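You operate a simulated robot arm through the tools that you are given. There is no shell and no other tool.

The job below is to be done with a simulated two-armed robot. You get a single attempt, and the scene is never put back.

TASK
Switch on mill 2, home it, then run its calibration.
Fine: one press of the start key a cycle; the mill stays on.

Only the result counts: the job must be done as asked and must still hold three seconds after the hand-in. Knocking over, shifting, dropping, spilling or breaking anything else fails it.

THE ROBOT
Two 7-joint arms with fingered hands on one trunk that stands fixed in place. Base frame: the origin is at the foot of the trunk, x ahead of it, y to its left, z up. Lengths are in m, angles in degrees, forces in N, time in s.
The left shoulder is at [0.06, 0.126, 1.255], the right one opposite. With the tool pointing down near the work surface each hand reaches from about 0.1 to 0.7 m from the base axis, measured 20 degrees to its own side. Payload 2.5 kg a hand.
The TCP of each hand is the grasp point between the finger pads, 0.03 m short of the fingertips. In the tool frame z runs along the fingers and y along their closing line. The gripper opens to 0.104 m. The gripper's body begins 0.035 m behind the TCP. The gripper is a hand of 5 fingers: y runs from the thumb to the fingers, the wrist lies at [-0.015, -0.104, -0.178] in the tool frame.
Orientation is that of the tool frame in the base frame, as a unit quaternion [w, x, y, z]. With the fingers straight down and the wrist toward the robot, the tool's x, y and z point along [0, 1, 0], [1, 0, 0] and [0, 0, -1] of the base frame.

THE INTERFACE
- The arms move only by the tool play_rows. It takes "left_rows", "right_rows" or both (then of equal length, played together; a hand with none holds still); each is a list of rows, each a list of 6 numbers: the shift along the tool's x, y, z in mm, then the turn, a rotation vector about the tool's x, y, z in degrees. In form: [[tx, ty, tz, rx, ry, rz], ...]. A call has 1 to 20 rows; each row shifts and turns the commanded pose from where the row before left it, along the tool's axes as they then stand. Each row takes 0.2 s and may step no farther than 0.05 m and 8.6 degrees from the row before; otherwise, the whole call is refused. A pose out of reach is approached as far as the arm can. The call stops where the force on the tool passes 40 N (or 10 N more than at its start, if that is more) or the arm is blocked; 0.2 s more then pass. In this call time passes only in rows, and 0.2 s behind the last. The reply holds the time, the measured pose of the TCP, the force on the tool along the base axes, the opening and the grip force, in the units named above and with some noise, with the torque about the TCP (base axes, N m) and any sound that the robot's microphone picked up, and new pictures: "pictures" is both (left out), scene, wrist or none (wrist: the cameras of the hands that moved).
- Cameras (640 x 400 px; columns grow to the right, rows downward): "scene" is now at [0.1354, -0.0085, 1.4744]; the picture's right is [0.01, -1.00, 0.00], its down [-0.60, -0.00, -0.80] and it looks along [0.80, 0.01, -0.60] (base axes); focal length 307 px, centre (320, 200). "left" rides on the left gripper at [-0.08, -0.078, -0.141] in its tool frame; the picture's right is [-0.78, -0.30, 0.56], its down [0.53, -0.78, 0.33] and it looks along [0.33, 0.56, 0.76] (tool axes); focal length 247 px, centre (320, 200). "right" rides on the right gripper at [0.08, -0.078, -0.141] in its tool frame; the picture's right is [-0.78, 0.30, -0.56], its down [-0.54, -0.78, 0.33] and it looks along [-0.33, 0.56, 0.76] (tool axes); focal length 247 px, centre (320, 200). There is no depth. A picture from a camera that has moved, and an enlarged one, comes with that camera's place and axes in the base frame and with its lens. The place of the scene camera against the robot may be out by one fixed shift of up to 0.025 m in any direction.
- raise_lower(by): slides the trunk up (or, below 0, down) by that many m; the arms and the scene camera ride with it, the base frame stays. It gives what a move gives, with no picture.
- finger_targets(index, middle, ring, little, thumb_bend, thumb_turn, hand): sets how far each is bent, from 0 (flat) to 1 (curled in); at 0.3 the hand is open as for a grip, at 0.7 the pads meet at the TCP. One left out holds its place. A second passes; each finger stops where it meets its share of the squeeze, and holds until it gets a number again. It is the only way to open and close the hand. It gives what a move gives, with no picture; readings hold the bend of each and the force on index, middle, ring, little, thumb and palm. thumb_turn goes from beside the hand (0) to across from the fingers (1), as for a grip.
- turn_head(pan, tilt): turns the head with the scene camera to pan (to the left, within 86 degrees either way) and tilt (down, from -29 to 69), counted from straight ahead of the robot. It gives what a move gives, and a new picture of the scene camera.
- enlarge(camera, box): a new picture of the part [left, top, right, bottom] of that camera's present view, enlarged. It takes no simulated time.
- job_done(): hands the job in; it is judged then, once.

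Nothing tells you positions but the pictures and the camera data. Unless the task says otherwise, let go and move clear before handing in.

The tools are called after "Request:" as a command line: name --argument value ..., lists and objects as JSON in quotes. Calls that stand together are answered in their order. play_rows: Moves the arms, as the interface text tells. Its arguments: {"type":"object","properties":{"left_rows":{"type":"array","items":{"type":"array","items":{"type":"number"}}},"right_rows":{"type":"array","items":{"type":"array","items":{"type":"number"}}},"pictures":{"type":"string","enum":["both","scene","wrist","none"]}},"required":[]} The other tools are called the same way: raise_lower (by) slides the trunk up or down; finger_targets (index, middle, ring, little, thumb_bend, thumb_turn, hand) moves the fingers one by one; turn_head (pan, tilt) turns the head that bears the scene camera; enlarge (camera, box) takes an enlarged picture of a part of a camera's view; job_done () hands the job in.

At the start:

```text
time_s: 0.0
left_position: [0.4822, 0.2231, 1.2815]
left_tcp_rot: [0.001, 0.707, 0.707, -0.001]
left_contact_force: [0.1, 0.2, -0.6]
left_torque: [-0.01, 0.01, 0.0]
left_finger_gap: 0.104
left_gripper_force: 0.0
left_shape: jaw
left_bend: [0.3, 0.3, 0.3, 0.3, 0.3, 0.98]
left_finger forces: [0.0, 0.0, 0.0, 0.0, 0.1, 0.1]
right_position: [0.4892, -0.2082, 1.2822]
right_tcp_rot: [0.0, 0.707, 0.707, 0.0]
right_contact_force: [0.2, 0.4, -0.3]
right_torque: [-0.05, -0.01, 0.02]
right_finger_gap: 0.1037
right_gripper_force: 0.0
right_shape: jaw
right_bend: [0.3, 0.3, 0.3, 0.3, 0.3, 0.98]
right_finger forces: [0.0, 0.0, 0.0, 0.0, 0.1, 0.0]
trunk travel left (down, up): [-0.65, 0.29]
head pan, tilt: [0.4, 37.2]
```

scene: 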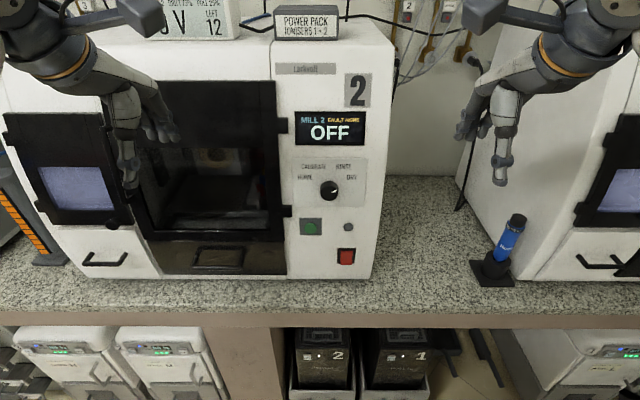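
right: 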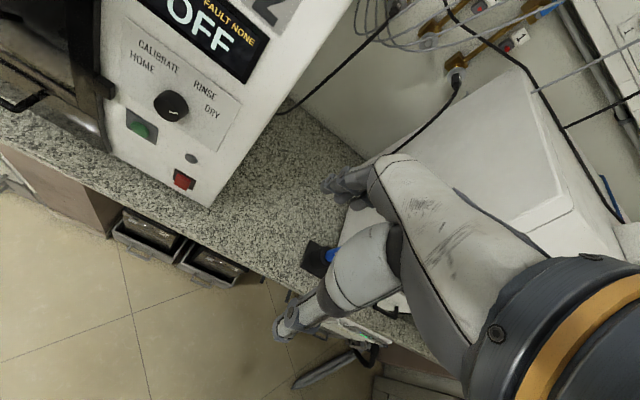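
left: 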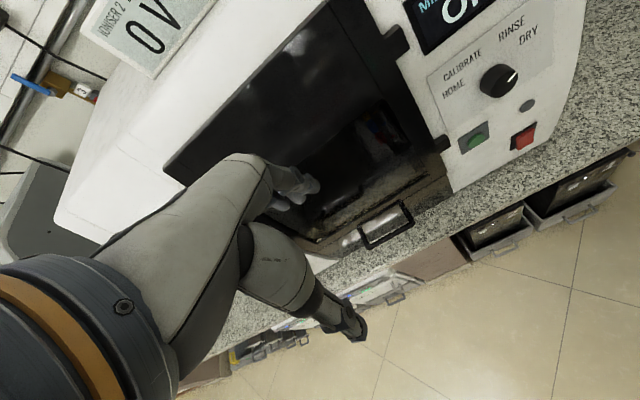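

I see mill 2 in front of me with its display reading OFF, a four-position knob (HOME, CALIBRATE, RINSE, DRY), a green key, a small grey dot and a red switch. First I'll look closer at the panel and its surroundings.

Request:
enlarge --camera "scene" --box '[270, 50, 400, 280]'

Request:
enlarge --camera "right" --box '[90, 0, 290, 210]'

Request:
enlarge --camera "left" --box '[400, 0, 600, 180]'

Request:
enlarge --camera "scene" --box '[60, 0, 480, 60]'

```text
1.74 times, centred on (335, 165) of scene
camera zoom: at [0.1354, -0.0085, 1.4744], right [0.01, -1.0, 0.0], down [-0.6, 0.0, -0.8], along [0.8, 0.01, -0.6], focal length 533 px, centre (294, 261)
```

zoom: 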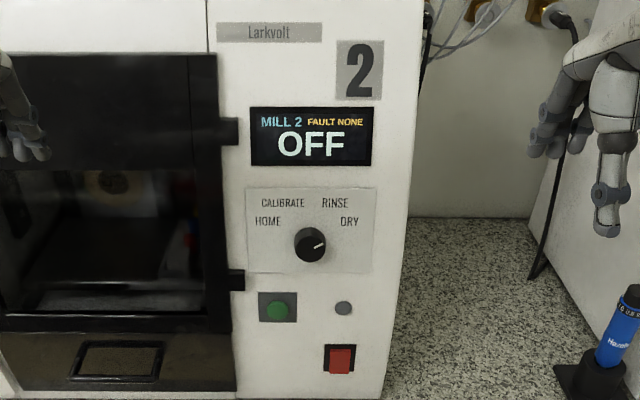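

```text
1.90 times, centred on (190, 105) of right
camera zoom: at [0.4116, -0.1283, 1.424], right [0.3, -0.78, 0.56], down [-0.78, -0.54, -0.33], along [0.56, -0.33, -0.76], focal length 470 px, centre (568, 381)
```

zoom: 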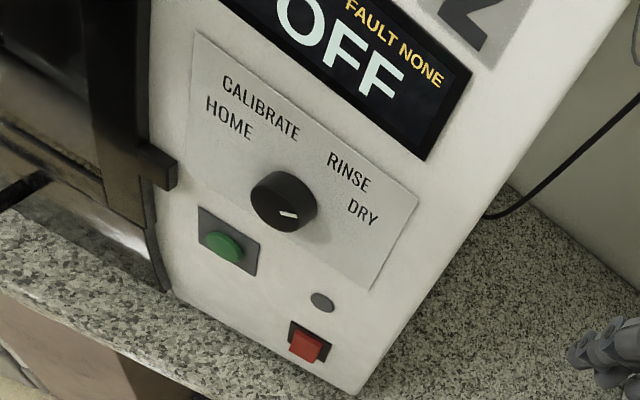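

```text
2.22 times, centred on (500, 90) of left
camera zoom: at [0.4053, 0.1431, 1.4226], right [-0.3, -0.78, -0.56], down [-0.78, 0.53, -0.33], along [0.56, 0.33, -0.76], focal length 549 px, centre (-80, 444)
```

zoom: 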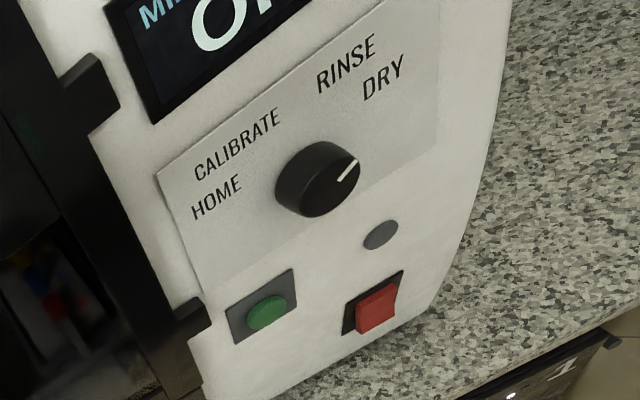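

```text
1.52 times, centred on (270, 30) of scene
camera zoom: at [0.1354, -0.0085, 1.4744], right [0.01, -1.0, 0.0], down [-0.6, 0.0, -0.8], along [0.8, 0.01, -0.6], focal length 467 px, centre (396, 459)
```

zoom: 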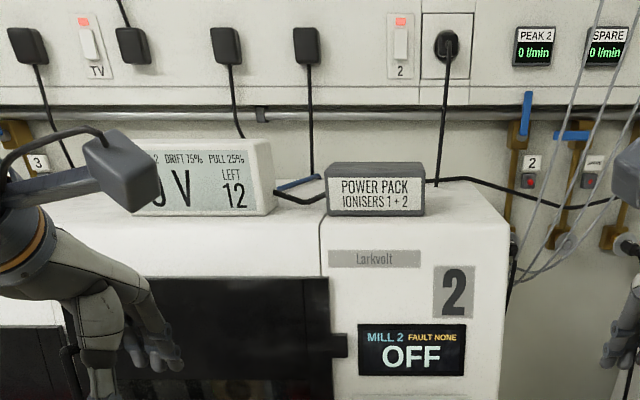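

The mill is OFF with the knob on DRY; there are wall sockets, a wall switch labelled 2 and gas/air valves behind it. I'll look around at the wall before touching anything.

Request:
turn_head --pan 0 --tilt 5

Request:
turn_head --pan -30 --tilt 15

Request:
turn_head --pan 35 --tilt 15

```text
time_s: 1.0
left_position: [0.4813, 0.2224, 1.2819]
left_tcp_rot: [-0.001, 0.707, 0.707, 0.0]
left_contact_force: [-0.1, 0.1, 0.6]
left_torque: [0.02, 0.01, -0.03]
left_finger_gap: 0.1038
left_gripper_force: 0.0
left_shape: jaw
left_bend: [0.3, 0.3, 0.3, 0.3, 0.3, 0.98]
left_finger forces: [0.1, 0.0, 0.0, 0.0, 0.0, 0.1]
right_position: [0.4878, -0.2088, 1.2836]
right_tcp_rot: [0.0, 0.707, 0.707, 0.0]
right_contact_force: [-0.3, 0.2, 0.5]
right_torque: [0.02, -0.03, -0.01]
right_finger_gap: 0.1037
right_gripper_force: 0.0
right_shape: jaw
right_bend: [0.3, 0.3, 0.3, 0.3, 0.3, 0.98]
right_finger forces: [0.0, 0.0, 0.1, 0.0, 0.0, 0.0]
trunk travel left (down, up): [-0.65, 0.29]
head pan, tilt: [0.0, 5.0]
camera scene: at [0.1405, -0.0091, 1.5259], right [0.0, -1.0, 0.0], down [-0.09, 0.0, -1.0], along [1.0, 0.0, -0.09], focal length 307 px, centre (320, 200)
```

scene: 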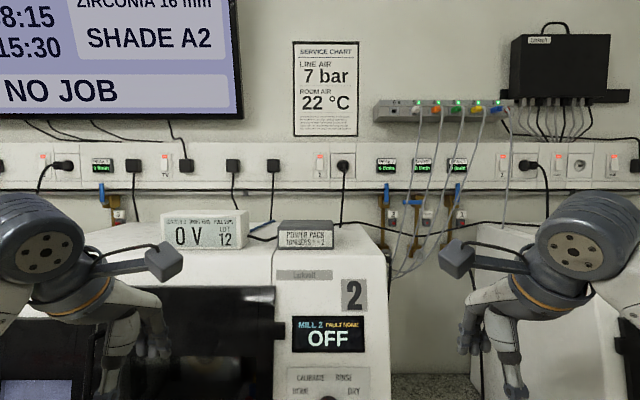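

```text
time_s: 1.9
left_position: [0.4821, 0.2223, 1.2814]
left_tcp_rot: [0.0, 0.707, 0.707, 0.0]
left_contact_force: [0.5, -0.9, -0.8]
left_torque: [-0.03, 0.01, -0.05]
left_finger_gap: 0.1036
left_gripper_force: 0.1
left_shape: jaw
left_bend: [0.3, 0.3, 0.3, 0.3, 0.3, 0.98]
left_finger forces: [0.0, 0.0, 0.1, 0.0, 0.0, 0.0]
right_position: [0.4896, -0.2088, 1.2833]
right_tcp_rot: [0.0, 0.707, 0.707, 0.0]
right_contact_force: [0.0, 1.0, 0.2]
right_torque: [-0.04, 0.01, -0.02]
right_finger_gap: 0.1036
right_gripper_force: 0.0
right_shape: jaw
right_bend: [0.3, 0.3, 0.3, 0.3, 0.3, 0.98]
right_finger forces: [0.0, 0.0, 0.0, 0.1, 0.1, 0.0]
trunk travel left (down, up): [-0.65, 0.29]
head pan, tilt: [-30.0, 15.0]
camera scene: at [0.1295, -0.0557, 1.5098], right [-0.5, -0.87, 0.0], down [-0.22, 0.13, -0.97], along [0.84, -0.48, -0.26], focal length 307 px, centre (320, 200)
```

scene: 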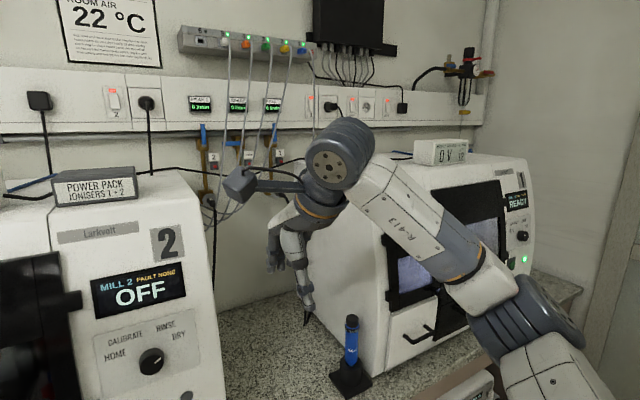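

```text
time_s: 3.3
left_position: [0.483, 0.2215, 1.2822]
left_tcp_rot: [0.0, 0.707, 0.707, 0.0]
left_contact_force: [0.3, -0.3, 0.3]
left_torque: [0.03, 0.02, -0.04]
left_finger_gap: 0.1035
left_gripper_force: 0.1
left_shape: jaw
left_bend: [0.3, 0.3, 0.3, 0.3, 0.3, 0.98]
left_finger forces: [0.0, 0.0, 0.0, 0.0, 0.0, 0.0]
right_position: [0.4885, -0.2074, 1.2828]
right_tcp_rot: [0.0, 0.707, 0.707, 0.001]
right_contact_force: [-0.6, 0.0, -0.2]
right_torque: [0.0, 0.0, 0.0]
right_finger_gap: 0.1035
right_gripper_force: 0.0
right_shape: jaw
right_bend: [0.3, 0.3, 0.3, 0.3, 0.3, 0.98]
right_finger forces: [0.1, 0.0, 0.1, 0.1, 0.0, 0.0]
trunk travel left (down, up): [-0.65, 0.29]
head pan, tilt: [35.0, 15.0]
camera scene: at [0.1252, 0.0444, 1.5098], right [0.57, -0.82, 0.0], down [-0.21, -0.15, -0.97], along [0.79, 0.55, -0.26], focal length 307 px, centre (320, 200)
```

scene: 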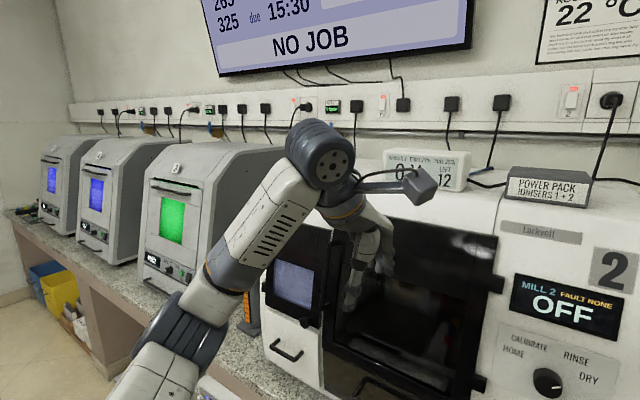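

Another mill (1) on the right shows READY; the wall has switches and air valves. I'll zoom in on those to see whether anything (power or air) must be set first.

Request:
turn_head --pan -15 --tilt 15

Request:
enlarge --camera "scene" --box '[220, 70, 460, 220]'

Request:
enlarge --camera "scene" --box '[100, 60, 340, 210]'

Request:
enlarge --camera "scene" --box '[440, 100, 640, 260]'

Request:
turn_head --pan 20 --tilt -5

Request:
enlarge --camera "scene" --box '[50, 0, 450, 200]'

Request:
enlarge --camera "scene" --box '[420, 60, 580, 160]'

```text
time_s: 4.5
left_position: [0.4833, 0.223, 1.2824]
left_tcp_rot: [0.0, 0.707, 0.707, 0.0]
left_contact_force: [-0.1, -0.2, -0.2]
left_torque: [0.01, -0.02, 0.01]
left_finger_gap: 0.1038
left_gripper_force: 0.0
left_shape: jaw
left_bend: [0.3, 0.3, 0.3, 0.3, 0.3, 0.98]
left_finger forces: [0.0, 0.0, 0.1, 0.0, 0.0, 0.0]
right_position: [0.4889, -0.2083, 1.2824]
right_tcp_rot: [0.0, 0.707, 0.707, 0.0]
right_contact_force: [-0.8, -0.1, -0.1]
right_torque: [-0.03, 0.02, -0.01]
right_finger_gap: 0.1036
right_gripper_force: 0.0
right_shape: jaw
right_bend: [0.3, 0.3, 0.3, 0.3, 0.3, 0.98]
right_finger forces: [0.0, 0.0, 0.0, 0.0, 0.0, 0.1]
trunk travel left (down, up): [-0.65, 0.29]
head pan, tilt: [-15.0, 15.0]
camera scene: at [0.1388, -0.0332, 1.5098], right [-0.26, -0.97, 0.0], down [-0.25, 0.07, -0.97], along [0.93, -0.25, -0.26], focal length 307 px, centre (320, 200)
```

scene: 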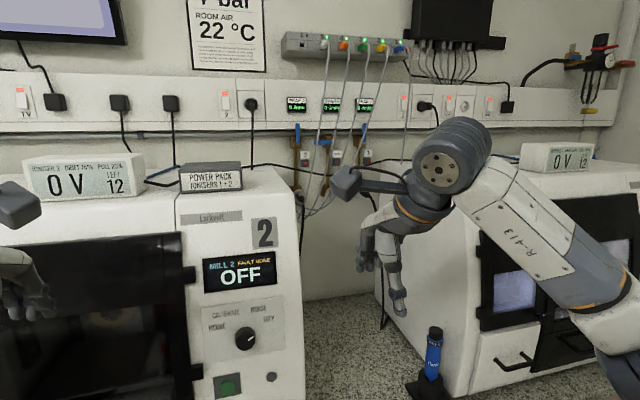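

```text
2.67 times, centred on (340, 145) of scene
camera zoom: at [0.1388, -0.0332, 1.5098], right [-0.26, -0.97, 0.0], down [-0.25, 0.07, -0.97], along [0.93, -0.25, -0.26], focal length 818 px, centre (267, 347)
```

zoom: 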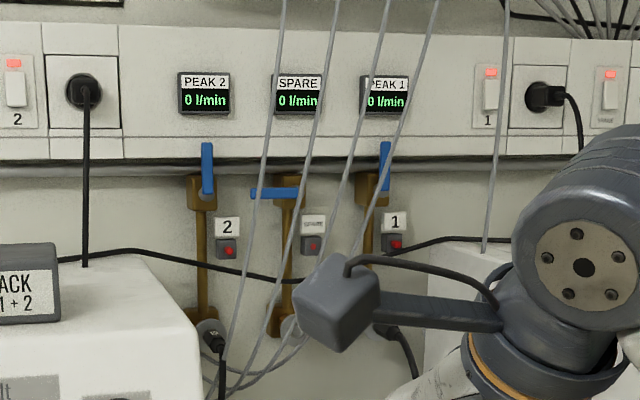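

```text
2.67 times, centred on (220, 135) of scene
camera zoom: at [0.1388, -0.0332, 1.5098], right [-0.26, -0.97, 0.0], down [-0.25, 0.07, -0.97], along [0.93, -0.25, -0.26], focal length 818 px, centre (587, 373)
```

zoom: 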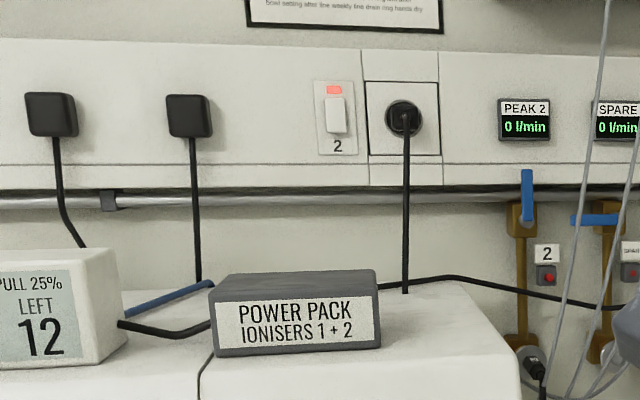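

```text
2.50 times, centred on (540, 180) of scene
camera zoom: at [0.1388, -0.0332, 1.5098], right [-0.26, -0.97, 0.0], down [-0.25, 0.07, -0.97], along [0.93, -0.25, -0.26], focal length 767 px, centre (-230, 250)
```

zoom: 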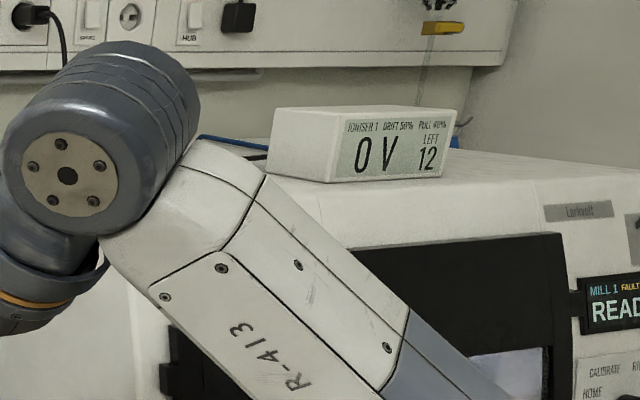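

```text
time_s: 5.5
left_position: [0.4831, 0.2228, 1.2823]
left_tcp_rot: [0.0, 0.707, 0.707, -0.001]
left_contact_force: [0.0, 0.1, 0.0]
left_torque: [-0.01, 0.03, 0.0]
left_finger_gap: 0.1036
left_gripper_force: 0.0
left_shape: jaw
left_bend: [0.3, 0.3, 0.3, 0.3, 0.3, 0.98]
left_finger forces: [0.0, 0.1, 0.1, 0.1, 0.0, 0.0]
right_position: [0.489, -0.208, 1.2828]
right_tcp_rot: [0.0, 0.706, 0.708, 0.0]
right_contact_force: [-0.7, -0.6, 0.8]
right_torque: [0.02, -0.02, 0.0]
right_finger_gap: 0.1037
right_gripper_force: 0.1
right_shape: jaw
right_bend: [0.3, 0.3, 0.3, 0.3, 0.3, 0.98]
right_finger forces: [0.0, 0.0, 0.0, 0.1, 0.0, 0.0]
trunk travel left (down, up): [-0.65, 0.29]
head pan, tilt: [20.0, -5.0]
camera scene: at [0.1309, 0.0207, 1.5416], right [0.34, -0.94, 0.0], down [0.08, 0.03, -1.0], along [0.94, 0.34, 0.09], focal length 307 px, centre (320, 200)
```

scene: 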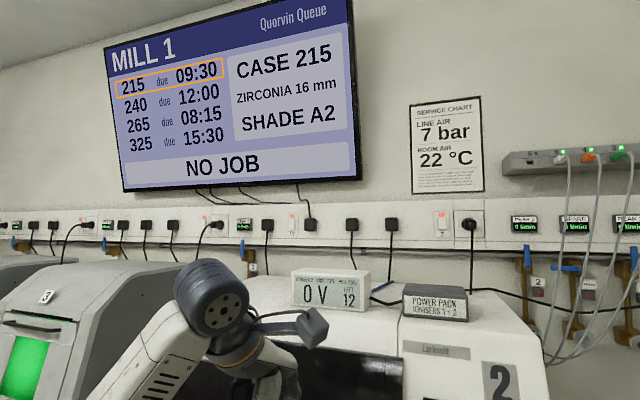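

```text
1.60 times, centred on (250, 100) of scene
camera zoom: at [0.1309, 0.0207, 1.5416], right [0.34, -0.94, 0.0], down [0.08, 0.03, -1.0], along [0.94, 0.34, 0.09], focal length 491 px, centre (432, 360)
```

zoom: 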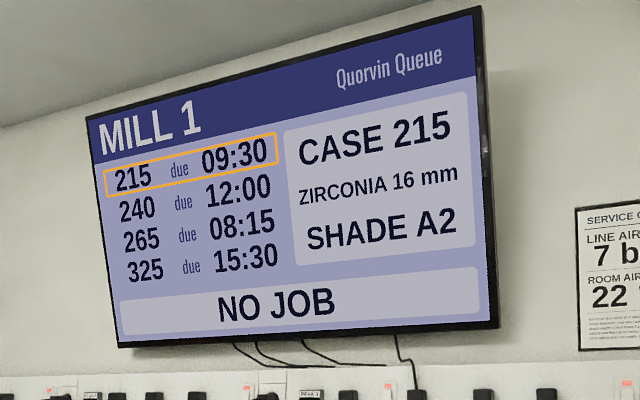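

```text
4.00 times, centred on (500, 110) of scene
camera zoom: at [0.1309, 0.0207, 1.5416], right [0.34, -0.94, 0.0], down [0.08, 0.03, -1.0], along [0.94, 0.34, 0.09], focal length 1227 px, centre (-400, 560)
```

zoom: 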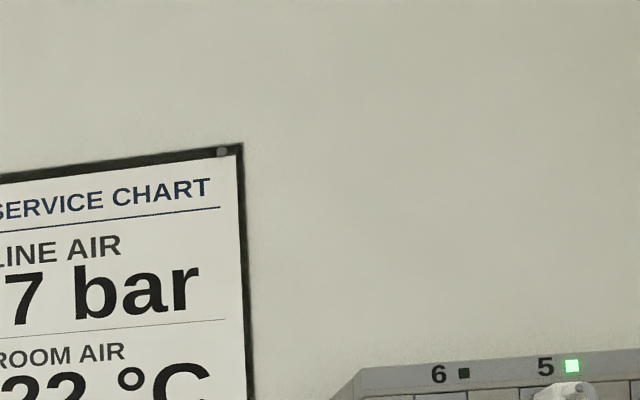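

Wall switch 2 is lit and air valve 2 stands along its pipe (open), so the mill should only need its own red switch. I'll look at the hands and the panel closely before moving.

Request:
turn_head --pan 0 --tilt 37

Request:
enlarge --camera "right" --box '[240, 120, 480, 360]'

Request:
enlarge --camera "scene" --box '[440, 60, 560, 200]'

Request:
enlarge --camera "scene" --box '[285, 145, 375, 275]'

Request:
enlarge --camera "scene" --box '[0, 80, 300, 280]'

```text
time_s: 6.6
left_position: [0.4828, 0.2229, 1.2827]
left_tcp_rot: [0.0, 0.707, 0.707, 0.0]
left_contact_force: [-0.6, -0.1, 0.4]
left_torque: [0.01, -0.02, 0.03]
left_finger_gap: 0.1038
left_gripper_force: 0.0
left_shape: jaw
left_bend: [0.3, 0.3, 0.3, 0.3, 0.3, 0.98]
left_finger forces: [0.0, 0.0, 0.1, 0.0, 0.0, 0.0]
right_position: [0.488, -0.209, 1.2823]
right_tcp_rot: [0.0, 0.707, 0.707, 0.0]
right_contact_force: [0.0, 0.1, 0.0]
right_torque: [0.0, -0.01, 0.0]
right_finger_gap: 0.1035
right_gripper_force: 0.1
right_shape: jaw
right_bend: [0.3, 0.3, 0.3, 0.3, 0.3, 0.98]
right_finger forces: [0.0, 0.0, 0.1, 0.0, 0.0, 0.0]
trunk travel left (down, up): [-0.65, 0.29]
head pan, tilt: [0.0, 37.0]
camera scene: at [0.1356, -0.0091, 1.4748], right [0.0, -1.0, 0.0], down [-0.6, 0.0, -0.8], along [0.8, 0.0, -0.6], focal length 307 px, centre (320, 200)
```

scene: 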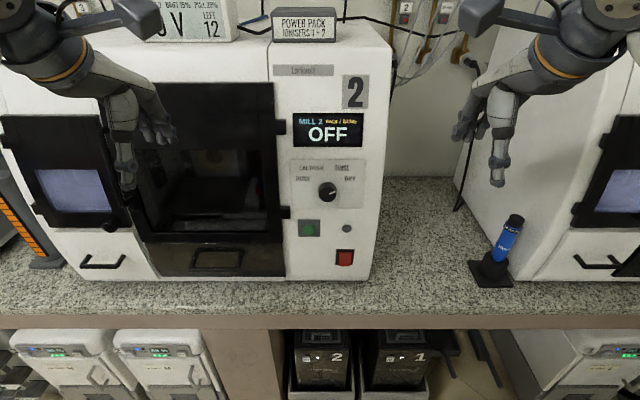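

```text
1.67 times, centred on (360, 240) of right
camera zoom: at [0.4116, -0.1283, 1.424], right [0.3, -0.78, 0.56], down [-0.78, -0.54, -0.33], along [0.56, -0.33, -0.76], focal length 412 px, centre (253, 133)
```

zoom: 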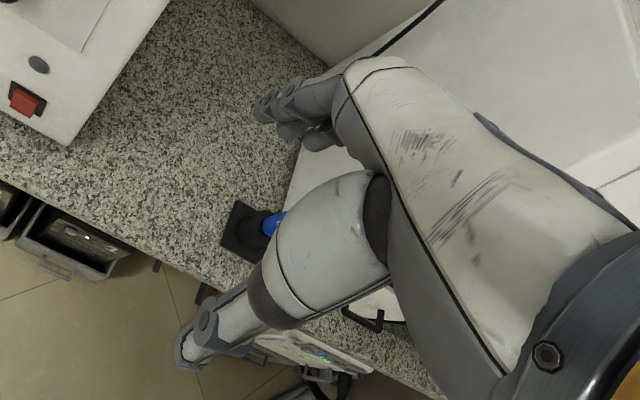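

```text
2.86 times, centred on (500, 130) of scene
camera zoom: at [0.1356, -0.0091, 1.4748], right [0.0, -1.0, 0.0], down [-0.6, 0.0, -0.8], along [0.8, 0.0, -0.6], focal length 876 px, centre (-194, 400)
```

zoom: 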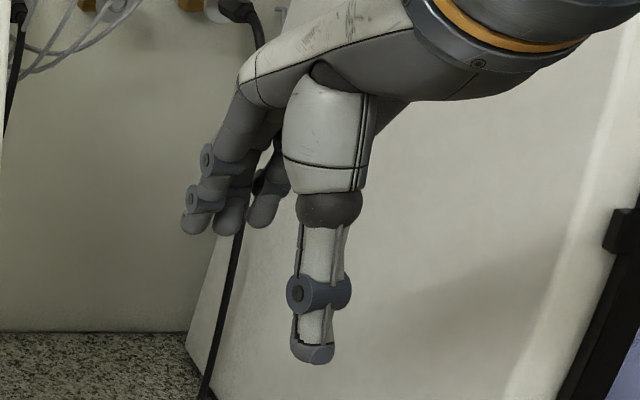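

```text
3.08 times, centred on (330, 210) of scene
camera zoom: at [0.1356, -0.0091, 1.4748], right [0.0, -1.0, 0.0], down [-0.6, 0.0, -0.8], along [0.8, 0.0, -0.6], focal length 944 px, centre (289, 169)
```

zoom: 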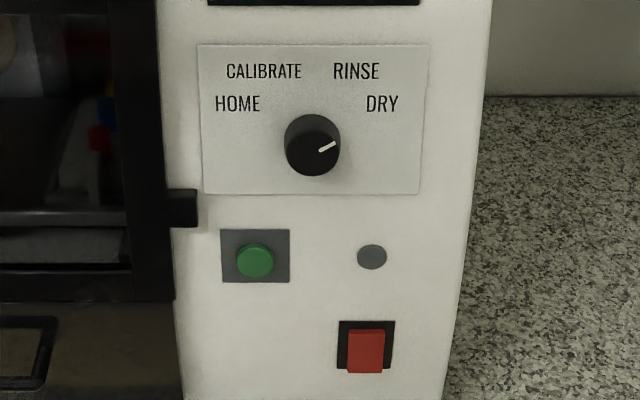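

```text
2.00 times, centred on (150, 180) of scene
camera zoom: at [0.1356, -0.0091, 1.4748], right [0.0, -1.0, 0.0], down [-0.6, 0.0, -0.8], along [0.8, 0.0, -0.6], focal length 613 px, centre (660, 240)
```

zoom: 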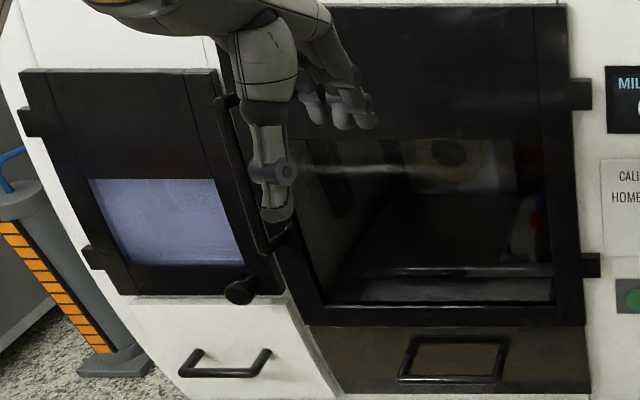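

The red switch sits at about (0.632, -0.058, 0.911), the green key at (0.634, 0.025, 1.001) and the knob at (0.635, -0.014, 1.099). I'll shape the right hand to a pointing index while still in free space and look at it.

Request:
finger_targets --hand "right" --index 0.2 --middle 1 --ring 1 --little 1 --thumb_bend 0.8 --thumb_turn 0.5

Request:
play_rows --right_rows '[[0, 0, 0, 0, 0, 0]]' --pictures "both"

Request:
enlarge --camera "scene" --box '[420, 40, 580, 200]'

Request:
enlarge --camera "right" --box '[240, 120, 440, 360]'

```text
time_s: 7.6
left_position: [0.4829, 0.2234, 1.2824]
left_tcp_rot: [0.0, 0.707, 0.707, 0.0]
left_contact_force: [0.6, -0.6, -0.4]
left_torque: [0.0, -0.02, 0.01]
left_finger_gap: 0.1037
left_gripper_force: 0.1
left_shape: jaw
left_bend: [0.3, 0.3, 0.3, 0.3, 0.3, 0.98]
left_finger forces: [0.0, 0.0, 0.0, 0.1, 0.0, 0.0]
right_position: [0.4892, -0.2084, 1.2829]
right_tcp_rot: [0.0, 0.707, 0.708, 0.0]
right_contact_force: [0.4, -0.5, -0.5]
right_torque: [0.01, 0.02, -0.02]
right_finger_gap: 0.0614
right_gripper_force: 0.0
right_shape: fingers
right_bend: [0.2, 1.0, 1.0, 1.0, 0.8, 0.51]
right_finger forces: [0.0, 0.0, 0.0, 0.1, 0.1, 0.1]
trunk travel left (down, up): [-0.65, 0.29]
head pan, tilt: [0.0, 37.0]
```

```text
time_s: 8.0
left_position: [0.482, 0.222, 1.2807]
left_tcp_rot: [0.0, 0.707, 0.707, 0.0]
left_contact_force: [-0.6, 0.1, 0.4]
left_torque: [0.0, 0.03, -0.01]
left_finger_gap: 0.1037
left_gripper_force: 0.0
left_shape: jaw
left_bend: [0.3, 0.3, 0.3, 0.3, 0.3, 0.98]
left_finger forces: [0.0, 0.0, 0.1, 0.0, 0.1, 0.0]
right_position: [0.488, -0.208, 1.2822]
right_tcp_rot: [0.0, 0.707, 0.707, 0.0]
right_contact_force: [-0.6, 0.5, -0.1]
right_torque: [0.02, 0.02, 0.01]
right_finger_gap: 0.0613
right_gripper_force: 0.2
right_shape: fingers
right_bend: [0.2, 1.0, 1.0, 1.0, 0.8, 0.51]
right_finger forces: [0.0, 0.0, 0.1, 0.0, 0.1, 0.0]
trunk travel left (down, up): [-0.65, 0.29]
head pan, tilt: [0.0, 37.0]
camera scene: at [0.1355, -0.0091, 1.4747], right [0.0, -1.0, 0.0], down [-0.6, 0.0, -0.8], along [0.8, 0.0, -0.6], focal length 307 px, centre (320, 200)
camera right: at [0.4116, -0.1283, 1.424], right [0.3, -0.78, 0.56], down [-0.78, -0.54, -0.33], along [0.56, -0.33, -0.76], focal length 247 px, centre (320, 200)
```

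scene: 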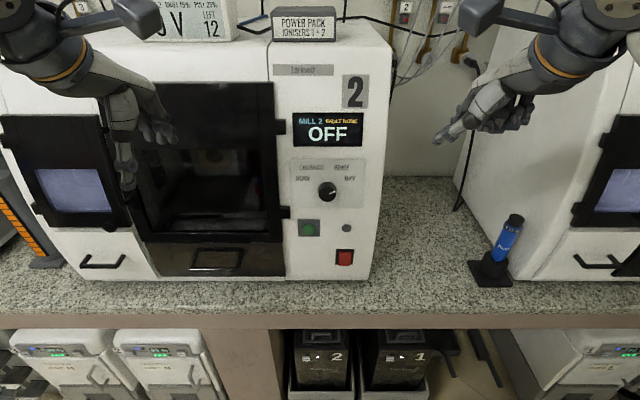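
right: 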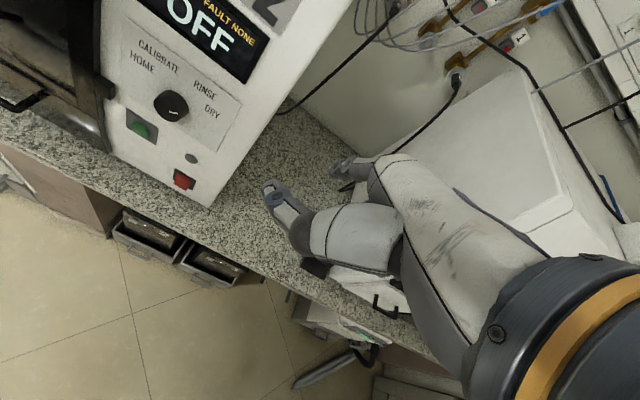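

```text
2.50 times, centred on (500, 120) of scene
camera zoom: at [0.1355, -0.0091, 1.4747], right [0.0, -1.0, 0.0], down [-0.6, 0.0, -0.8], along [0.8, 0.0, -0.6], focal length 767 px, centre (-130, 400)
```

zoom: 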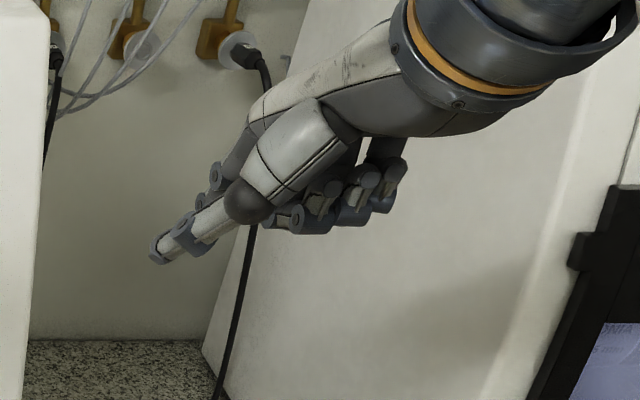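

```text
1.67 times, centred on (340, 240) of right
camera zoom: at [0.4116, -0.1283, 1.424], right [0.3, -0.78, 0.56], down [-0.78, -0.54, -0.33], along [0.56, -0.33, -0.76], focal length 412 px, centre (287, 133)
```

zoom: 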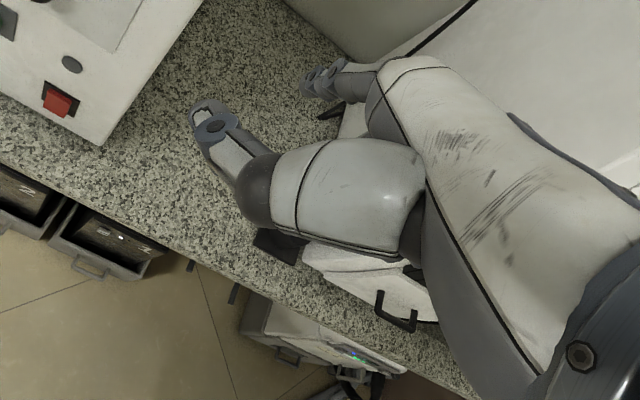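

The thumb at half turn gets in the way of the index. I'll fold the thumb across under the curled fingers and look again.

Request:
finger_targets --hand "right" --index 0.1 --middle 1 --ring 1 --little 1 --thumb_bend 1 --thumb_turn 1

Request:
play_rows --right_rows '[[0, 0, 0, 0, 0, 0]]' --pictures "none"

Request:
enlarge --camera "scene" --box '[420, 40, 580, 200]'

Request:
enlarge --camera "right" --box '[240, 120, 440, 360]'

```text
time_s: 9.0
left_position: [0.4837, 0.2221, 1.2824]
left_tcp_rot: [0.001, 0.707, 0.707, 0.0]
left_contact_force: [-0.2, 0.9, 1.0]
left_torque: [0.04, 0.03, 0.0]
left_finger_gap: 0.1038
left_gripper_force: 0.0
left_shape: jaw
left_bend: [0.3, 0.3, 0.3, 0.3, 0.3, 0.98]
left_finger forces: [0.1, 0.0, 0.0, 0.0, 0.0, 0.1]
right_position: [0.4883, -0.208, 1.2832]
right_tcp_rot: [-0.001, 0.708, 0.707, 0.0]
right_contact_force: [0.1, 0.9, -0.1]
right_torque: [0.02, 0.01, -0.02]
right_finger_gap: 0.0381
right_gripper_force: 0.2
right_shape: fingers
right_bend: [0.1, 1.0, 1.0, 1.0, 1.0, 1.0]
right_finger forces: [0.0, 0.1, 0.1, 0.0, 0.0, 0.1]
trunk travel left (down, up): [-0.65, 0.29]
head pan, tilt: [0.0, 37.0]
```

```text
time_s: 9.4
left_position: [0.4833, 0.221, 1.2828]
left_tcp_rot: [0.0, 0.707, 0.707, 0.001]
left_contact_force: [0.6, -0.1, 0.1]
left_torque: [0.02, 0.0, 0.0]
left_finger_gap: 0.1038
left_gripper_force: 0.1
left_shape: jaw
left_bend: [0.3, 0.3, 0.3, 0.3, 0.3, 0.98]
left_finger forces: [0.0, 0.0, 0.0, 0.0, 0.0, 0.0]
right_position: [0.4891, -0.2096, 1.2825]
right_tcp_rot: [0.001, 0.707, 0.707, 0.001]
right_contact_force: [-0.5, -0.2, 0.2]
right_torque: [-0.01, 0.0, 0.03]
right_finger_gap: 0.0385
right_gripper_force: 0.1
right_shape: fingers
right_bend: [0.1, 1.0, 1.0, 1.0, 1.0, 1.0]
right_finger forces: [0.1, 0.0, 0.2, 0.1, 0.0, 0.0]
trunk travel left (down, up): [-0.65, 0.29]
head pan, tilt: [0.0, 37.0]
```

```text
2.50 times, centred on (500, 120) of scene
camera zoom: at [0.1355, -0.0091, 1.4747], right [0.0, -1.0, 0.0], down [-0.6, 0.0, -0.8], along [0.8, 0.0, -0.6], focal length 767 px, centre (-130, 400)
```

zoom: 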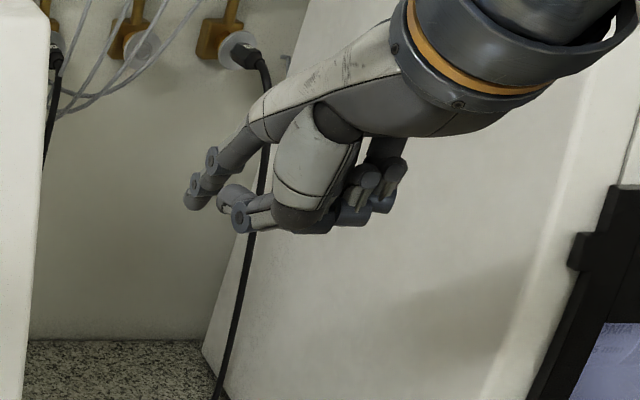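

```text
1.67 times, centred on (340, 240) of right
camera zoom: at [0.4116, -0.1283, 1.424], right [0.3, -0.78, 0.56], down [-0.78, -0.54, -0.33], along [0.56, -0.33, -0.76], focal length 412 px, centre (287, 133)
```

zoom: 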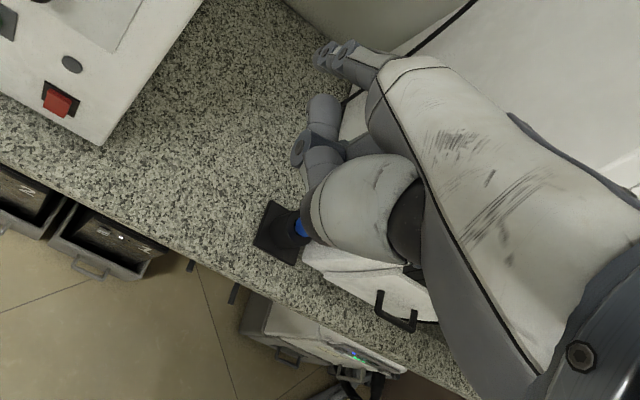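

The index now extends forward while the others are curled. I'll pitch the hand up by about 40° so the index points toward the panel, then check from both cameras.

Request:
play_rows --right_rows '[[0, 0, 0, -8, 0, 0], [0, 0, 0, -8, 0, 0], [0, 0, 0, -8, 0, 0], [0, 0, 0, -8, 0, 0], [0, 0, 0, -8, 0, 0]]' --pictures "both"

Request:
enlarge --camera "scene" --box '[400, 40, 560, 200]'

Request:
enlarge --camera "left" --box '[400, 0, 640, 200]'

```text
time_s: 10.6
left_position: [0.4827, 0.2228, 1.2824]
left_tcp_rot: [0.0, 0.707, 0.707, 0.0]
left_contact_force: [-0.3, -0.1, -0.3]
left_torque: [0.0, 0.01, -0.01]
left_finger_gap: 0.1039
left_gripper_force: 0.0
left_shape: jaw
left_bend: [0.3, 0.3, 0.3, 0.3, 0.3, 0.98]
left_finger forces: [0.1, 0.0, 0.0, 0.0, 0.0, 0.0]
right_position: [0.4888, -0.2092, 1.2834]
right_tcp_rot: [0.243, 0.663, 0.665, 0.243]
right_contact_force: [0.3, 0.3, -0.1]
right_torque: [0.0, -0.03, -0.01]
right_finger_gap: 0.0382
right_gripper_force: 0.0
right_shape: fingers
right_bend: [0.1, 1.0, 1.0, 1.0, 1.0, 1.0]
right_finger forces: [0.0, 0.1, 0.0, 0.0, 0.0, 0.0]
trunk travel left (down, up): [-0.65, 0.29]
head pan, tilt: [0.0, 37.0]
camera scene: at [0.1354, -0.0093, 1.4747], right [0.0, -1.0, 0.0], down [-0.6, 0.0, -0.8], along [0.8, 0.0, -0.6], focal length 307 px, centre (320, 200)
camera right: at [0.3383, -0.1287, 1.3416], right [-0.13, -0.78, 0.62], down [-0.38, -0.54, -0.76], along [0.92, -0.33, -0.22], focal length 247 px, centre (320, 200)
```

scene: 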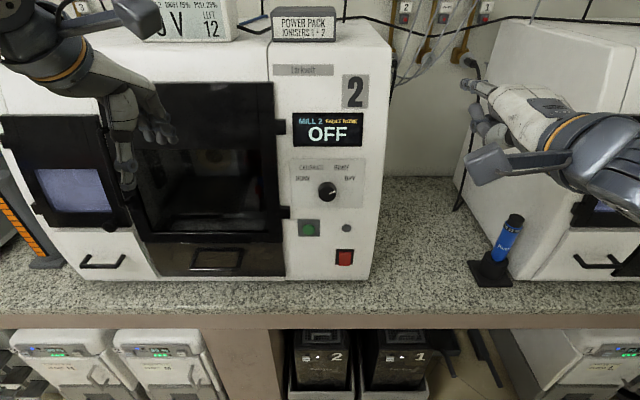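
right: 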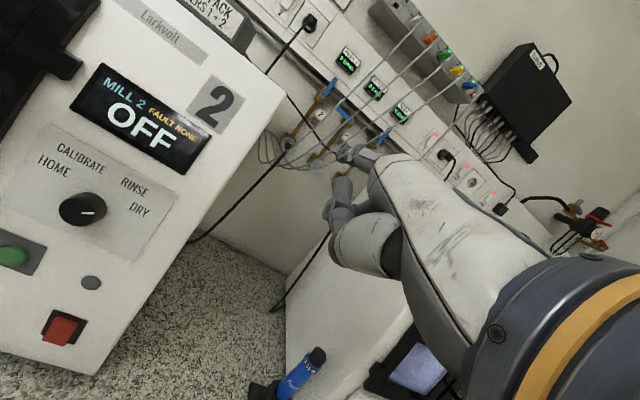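

```text
2.50 times, centred on (480, 120) of scene
camera zoom: at [0.1354, -0.0093, 1.4747], right [0.0, -1.0, 0.0], down [-0.6, 0.0, -0.8], along [0.8, 0.0, -0.6], focal length 767 px, centre (-80, 400)
```

zoom: 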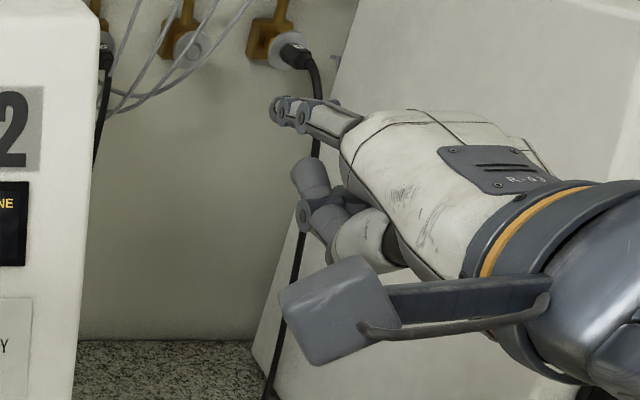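

```text
2.00 times, centred on (520, 100) of left
camera zoom: at [0.4051, 0.143, 1.4227], right [-0.3, -0.78, -0.56], down [-0.78, 0.53, -0.33], along [0.56, 0.33, -0.76], focal length 494 px, centre (-80, 400)
```

zoom: 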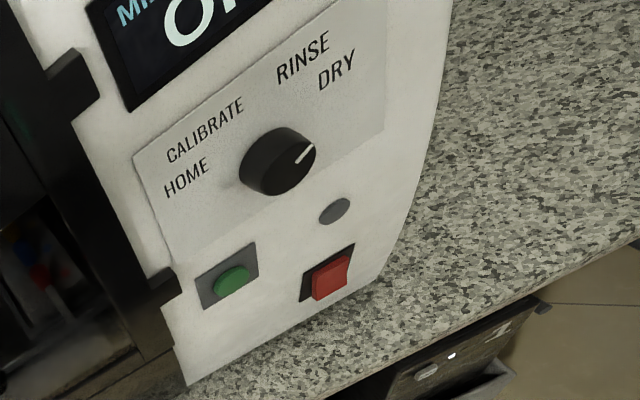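

The hand is now roughly level, but for the low red switch the curled thumb would come near the bench, so I will press that one with a steeper hand. First a close look at the red switch and the knob from the right wrist camera.

Request:
enlarge --camera "right" --box '[0, 240, 140, 380]'

Request:
enlarge --camera "right" --box '[0, 120, 190, 270]'

Request:
enlarge --camera "left" --box '[480, 90, 580, 170]'

Request:
enlarge --camera "scene" --box '[560, 90, 640, 280]'

```text
2.86 times, centred on (70, 310) of right
camera zoom: at [0.3383, -0.1287, 1.3416], right [-0.13, -0.78, 0.62], down [-0.38, -0.54, -0.76], along [0.92, -0.33, -0.22], focal length 706 px, centre (1034, -114)
```

zoom: 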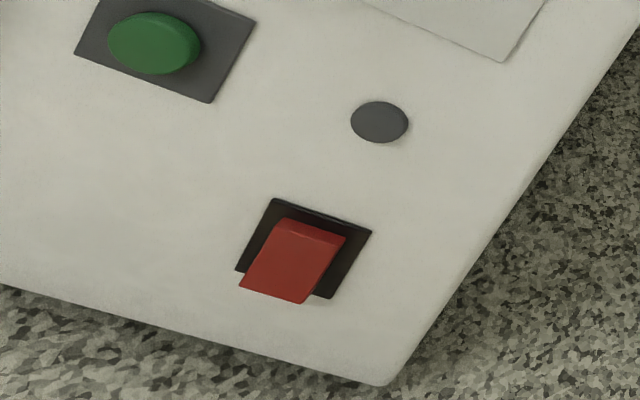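

```text
2.67 times, centred on (95, 195) of right
camera zoom: at [0.3383, -0.1287, 1.3416], right [-0.13, -0.78, 0.62], down [-0.38, -0.54, -0.76], along [0.92, -0.33, -0.22], focal length 659 px, centre (920, 213)
```

zoom: 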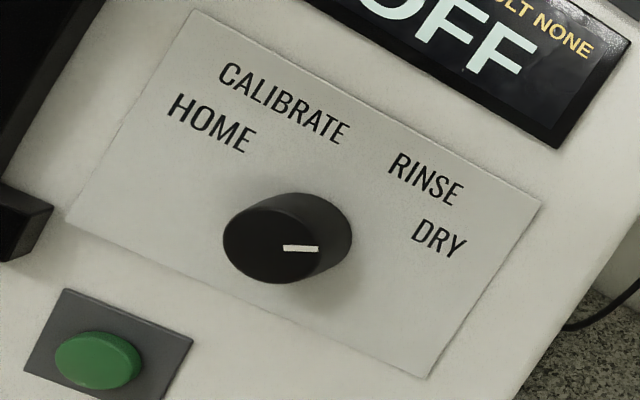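

```text
5.00 times, centred on (530, 130) of left
camera zoom: at [0.4051, 0.143, 1.4227], right [-0.3, -0.78, -0.56], down [-0.78, 0.53, -0.33], along [0.56, 0.33, -0.76], focal length 1235 px, centre (-730, 550)
```

zoom: 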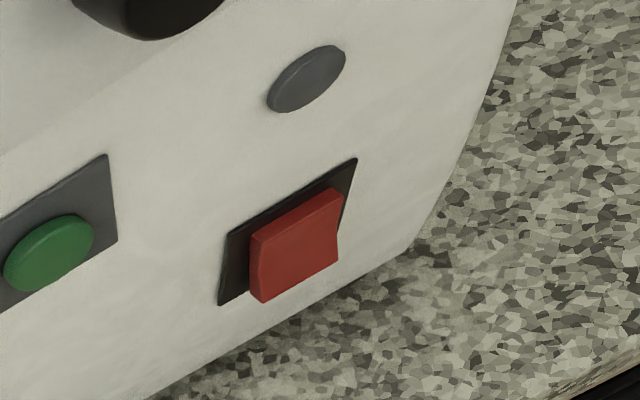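

```text
2.11 times, centred on (600, 185) of scene
camera zoom: at [0.1354, -0.0093, 1.4747], right [0.0, -1.0, 0.0], down [-0.6, 0.0, -0.8], along [0.8, 0.0, -0.6], focal length 646 px, centre (-270, 232)
```

zoom: 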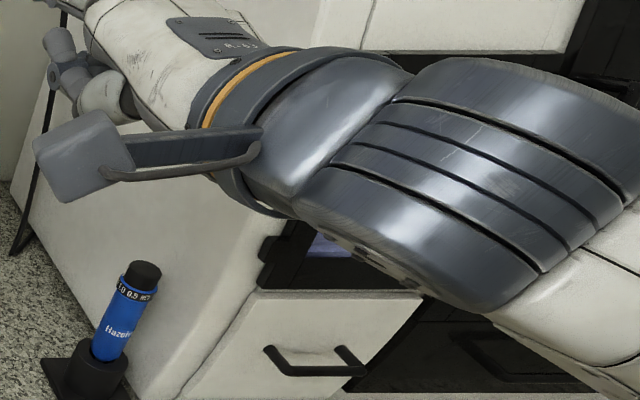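

The rocker's lower half seems to stand out, but I want a nearer frontal view. I'll bring the right hand down and inward, still well short of the panel, to see it.

Request:
play_rows --right_rows '[[14.3, -23.9, 28.4, 0, 0, 0], [14.3, -23.9, 28.4, 0, 0, 0], [14.3, -23.9, 28.4, 0, 0, 0], [14.3, -23.9, 28.4, 0, 0, 0], [14.3, -23.9, 28.4, 0, 0, 0], [14.3, -23.9, 28.4, 0, 0, 0], [14.3, -23.9, 28.4, 0, 0, 0]]' --pictures "both"

Request:
enlarge --camera "right" --box '[160, 130, 340, 290]'

Request:
enlarge --camera "left" --box '[400, 0, 640, 200]'

```text
time_s: 12.2
left_position: [0.4823, 0.2216, 1.2823]
left_tcp_rot: [0.0, 0.707, 0.707, 0.0]
left_contact_force: [-0.3, -0.6, -0.1]
left_torque: [-0.01, 0.0, 0.0]
left_finger_gap: 0.1037
left_gripper_force: 0.1
left_shape: jaw
left_bend: [0.3, 0.3, 0.3, 0.3, 0.3, 0.98]
left_finger forces: [0.0, 0.1, 0.0, 0.1, 0.1, 0.0]
right_position: [0.493, -0.1766, 1.193]
right_tcp_rot: [0.24, 0.663, 0.667, 0.241]
right_contact_force: [-0.3, -0.4, -0.3]
right_torque: [-0.01, -0.01, -0.02]
right_finger_gap: 0.0383
right_gripper_force: 0.3
right_shape: fingers
right_bend: [0.1, 1.0, 1.0, 1.0, 1.0, 1.0]
right_finger forces: [0.1, 0.0, 0.0, 0.1, 0.1, 0.0]
right hand out of reach, approached as far as the arm can: row 3, 4, 5, 6, 7
trunk travel left (down, up): [-0.65, 0.29]
head pan, tilt: [0.0, 37.0]
camera scene: at [0.1356, -0.0092, 1.4747], right [0.0, -1.0, 0.0], down [-0.6, 0.0, -0.8], along [0.8, 0.0, -0.6], focal length 307 px, centre (320, 200)
camera right: at [0.3431, -0.0974, 1.251], right [-0.12, -0.78, 0.62], down [-0.38, -0.54, -0.75], along [0.92, -0.33, -0.23], focal length 247 px, centre (320, 200)
```

scene: 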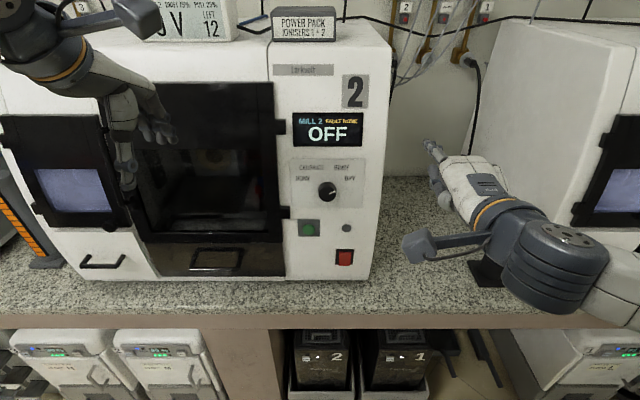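
right: 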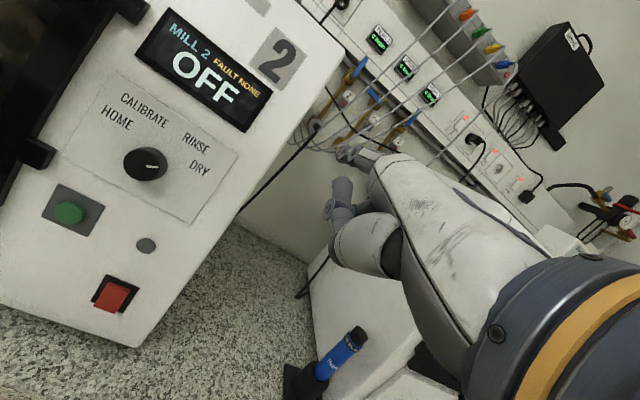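

```text
2.50 times, centred on (250, 210) of right
camera zoom: at [0.3431, -0.0974, 1.251], right [-0.12, -0.78, 0.62], down [-0.38, -0.54, -0.75], along [0.92, -0.33, -0.23], focal length 617 px, centre (495, 175)
```

zoom: 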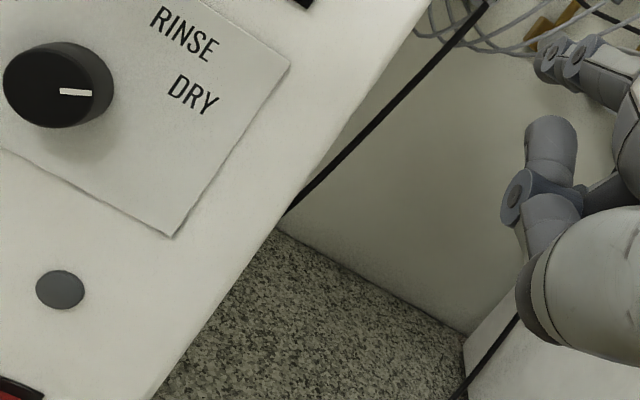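

```text
2.00 times, centred on (520, 100) of left
camera zoom: at [0.4053, 0.143, 1.4226], right [-0.3, -0.78, -0.56], down [-0.78, 0.53, -0.33], along [0.56, 0.33, -0.76], focal length 494 px, centre (-80, 400)
```

zoom: 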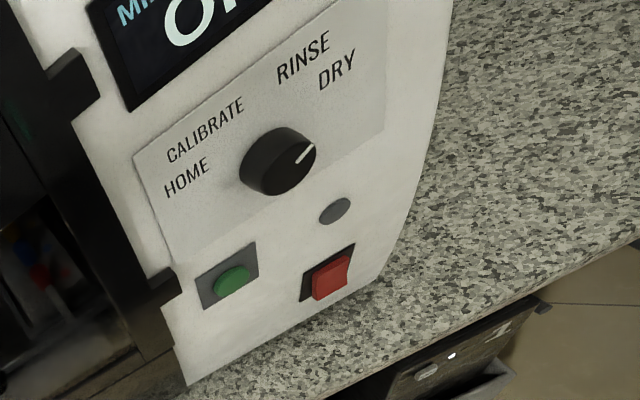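

The arm runs out of reach with the hand pitched at this height, so I'll lower the trunk 0.2 m; both hands stay well in front of the mill fronts (x ≈ 0.53 at most versus 0.64).

Request:
raise_lower --by -0.1

Request:
raise_lower --by -0.1

Request:
play_rows --right_rows '[[0, 0, 0, 0, 0, 0]]' --pictures "both"

```text
time_s: 13.5
left_position: [0.4829, 0.2217, 1.1817]
left_tcp_rot: [0.001, 0.707, 0.707, -0.001]
left_contact_force: [-0.8, 0.5, -0.5]
left_torque: [0.03, -0.02, -0.01]
left_finger_gap: 0.1037
left_gripper_force: 0.1
left_shape: jaw
left_bend: [0.3, 0.3, 0.3, 0.3, 0.3, 0.98]
left_finger forces: [0.0, 0.0, 0.0, 0.1, 0.1, 0.0]
right_position: [0.4927, -0.1761, 1.0924]
right_tcp_rot: [0.241, 0.663, 0.666, 0.241]
right_contact_force: [-0.8, 0.5, 1.0]
right_torque: [-0.02, -0.03, -0.02]
right_finger_gap: 0.0382
right_gripper_force: 0.0
right_shape: fingers
right_bend: [0.1, 1.0, 1.0, 1.0, 1.0, 1.0]
right_finger forces: [0.0, 0.0, 0.1, 0.0, 0.1, 0.1]
trunk travel left (down, up): [-0.55, 0.39]
head pan, tilt: [0.0, 37.0]
```

```text
time_s: 14.8
left_position: [0.4826, 0.2229, 1.0815]
left_tcp_rot: [0.0, 0.707, 0.707, 0.001]
left_contact_force: [-0.4, 0.5, -0.2]
left_torque: [-0.01, 0.01, 0.03]
left_finger_gap: 0.1036
left_gripper_force: 0.1
left_shape: jaw
left_bend: [0.3, 0.3, 0.3, 0.3, 0.3, 0.98]
left_finger forces: [0.1, 0.0, 0.1, 0.0, 0.0, 0.0]
right_position: [0.4925, -0.1764, 0.9933]
right_tcp_rot: [0.24, 0.663, 0.667, 0.241]
right_contact_force: [-0.1, 0.1, 0.6]
right_torque: [-0.01, -0.04, 0.0]
right_finger_gap: 0.0383
right_gripper_force: 0.0
right_shape: fingers
right_bend: [0.1, 1.0, 1.0, 1.0, 1.0, 1.0]
right_finger forces: [0.0, 0.1, 0.0, 0.0, 0.0, 0.0]
trunk travel left (down, up): [-0.45, 0.49]
head pan, tilt: [0.0, 37.0]
```

```text
time_s: 15.2
left_position: [0.4825, 0.2226, 1.0816]
left_tcp_rot: [0.001, 0.707, 0.707, 0.0]
left_contact_force: [0.2, -0.5, 0.3]
left_torque: [0.04, -0.02, 0.03]
left_finger_gap: 0.1038
left_gripper_force: 0.1
left_shape: jaw
left_bend: [0.3, 0.3, 0.3, 0.3, 0.3, 0.98]
left_finger forces: [0.0, 0.1, 0.0, 0.0, 0.0, 0.0]
right_position: [0.4929, -0.1773, 0.9934]
right_tcp_rot: [0.241, 0.663, 0.667, 0.241]
right_contact_force: [-0.7, 0.2, 0.2]
right_torque: [-0.01, 0.0, -0.01]
right_finger_gap: 0.0383
right_gripper_force: 0.1
right_shape: fingers
right_bend: [0.1, 1.0, 1.0, 1.0, 1.0, 1.0]
right_finger forces: [0.0, 0.0, 0.1, 0.0, 0.0, 0.1]
trunk travel left (down, up): [-0.45, 0.49]
head pan, tilt: [0.0, 37.0]
camera scene: at [0.1355, -0.0091, 1.2747], right [0.0, -1.0, 0.0], down [-0.6, 0.0, -0.8], along [0.8, 0.0, -0.6], focal length 307 px, centre (320, 200)
camera right: at [0.3429, -0.0972, 1.051], right [-0.12, -0.78, 0.62], down [-0.38, -0.54, -0.75], along [0.92, -0.33, -0.23], focal length 247 px, centre (320, 200)
```

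scene: 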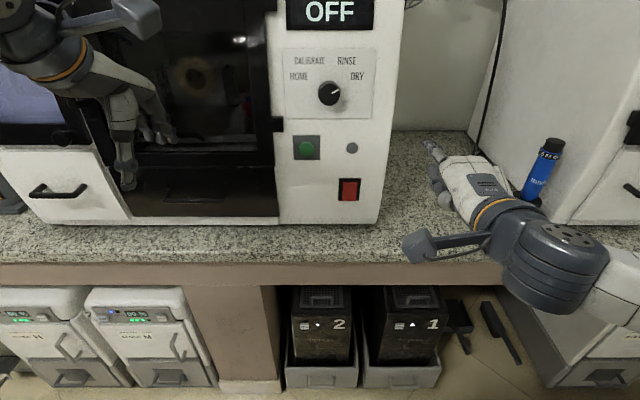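
right: 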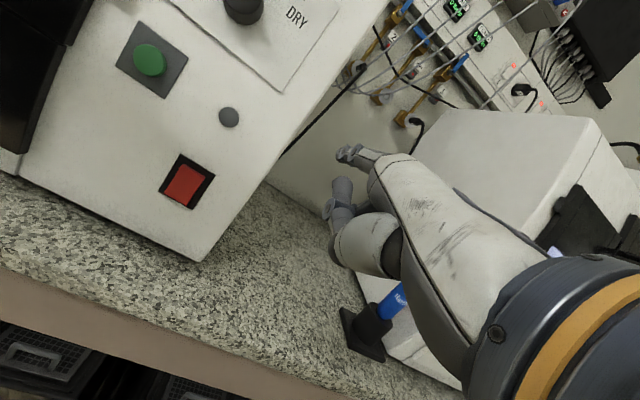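

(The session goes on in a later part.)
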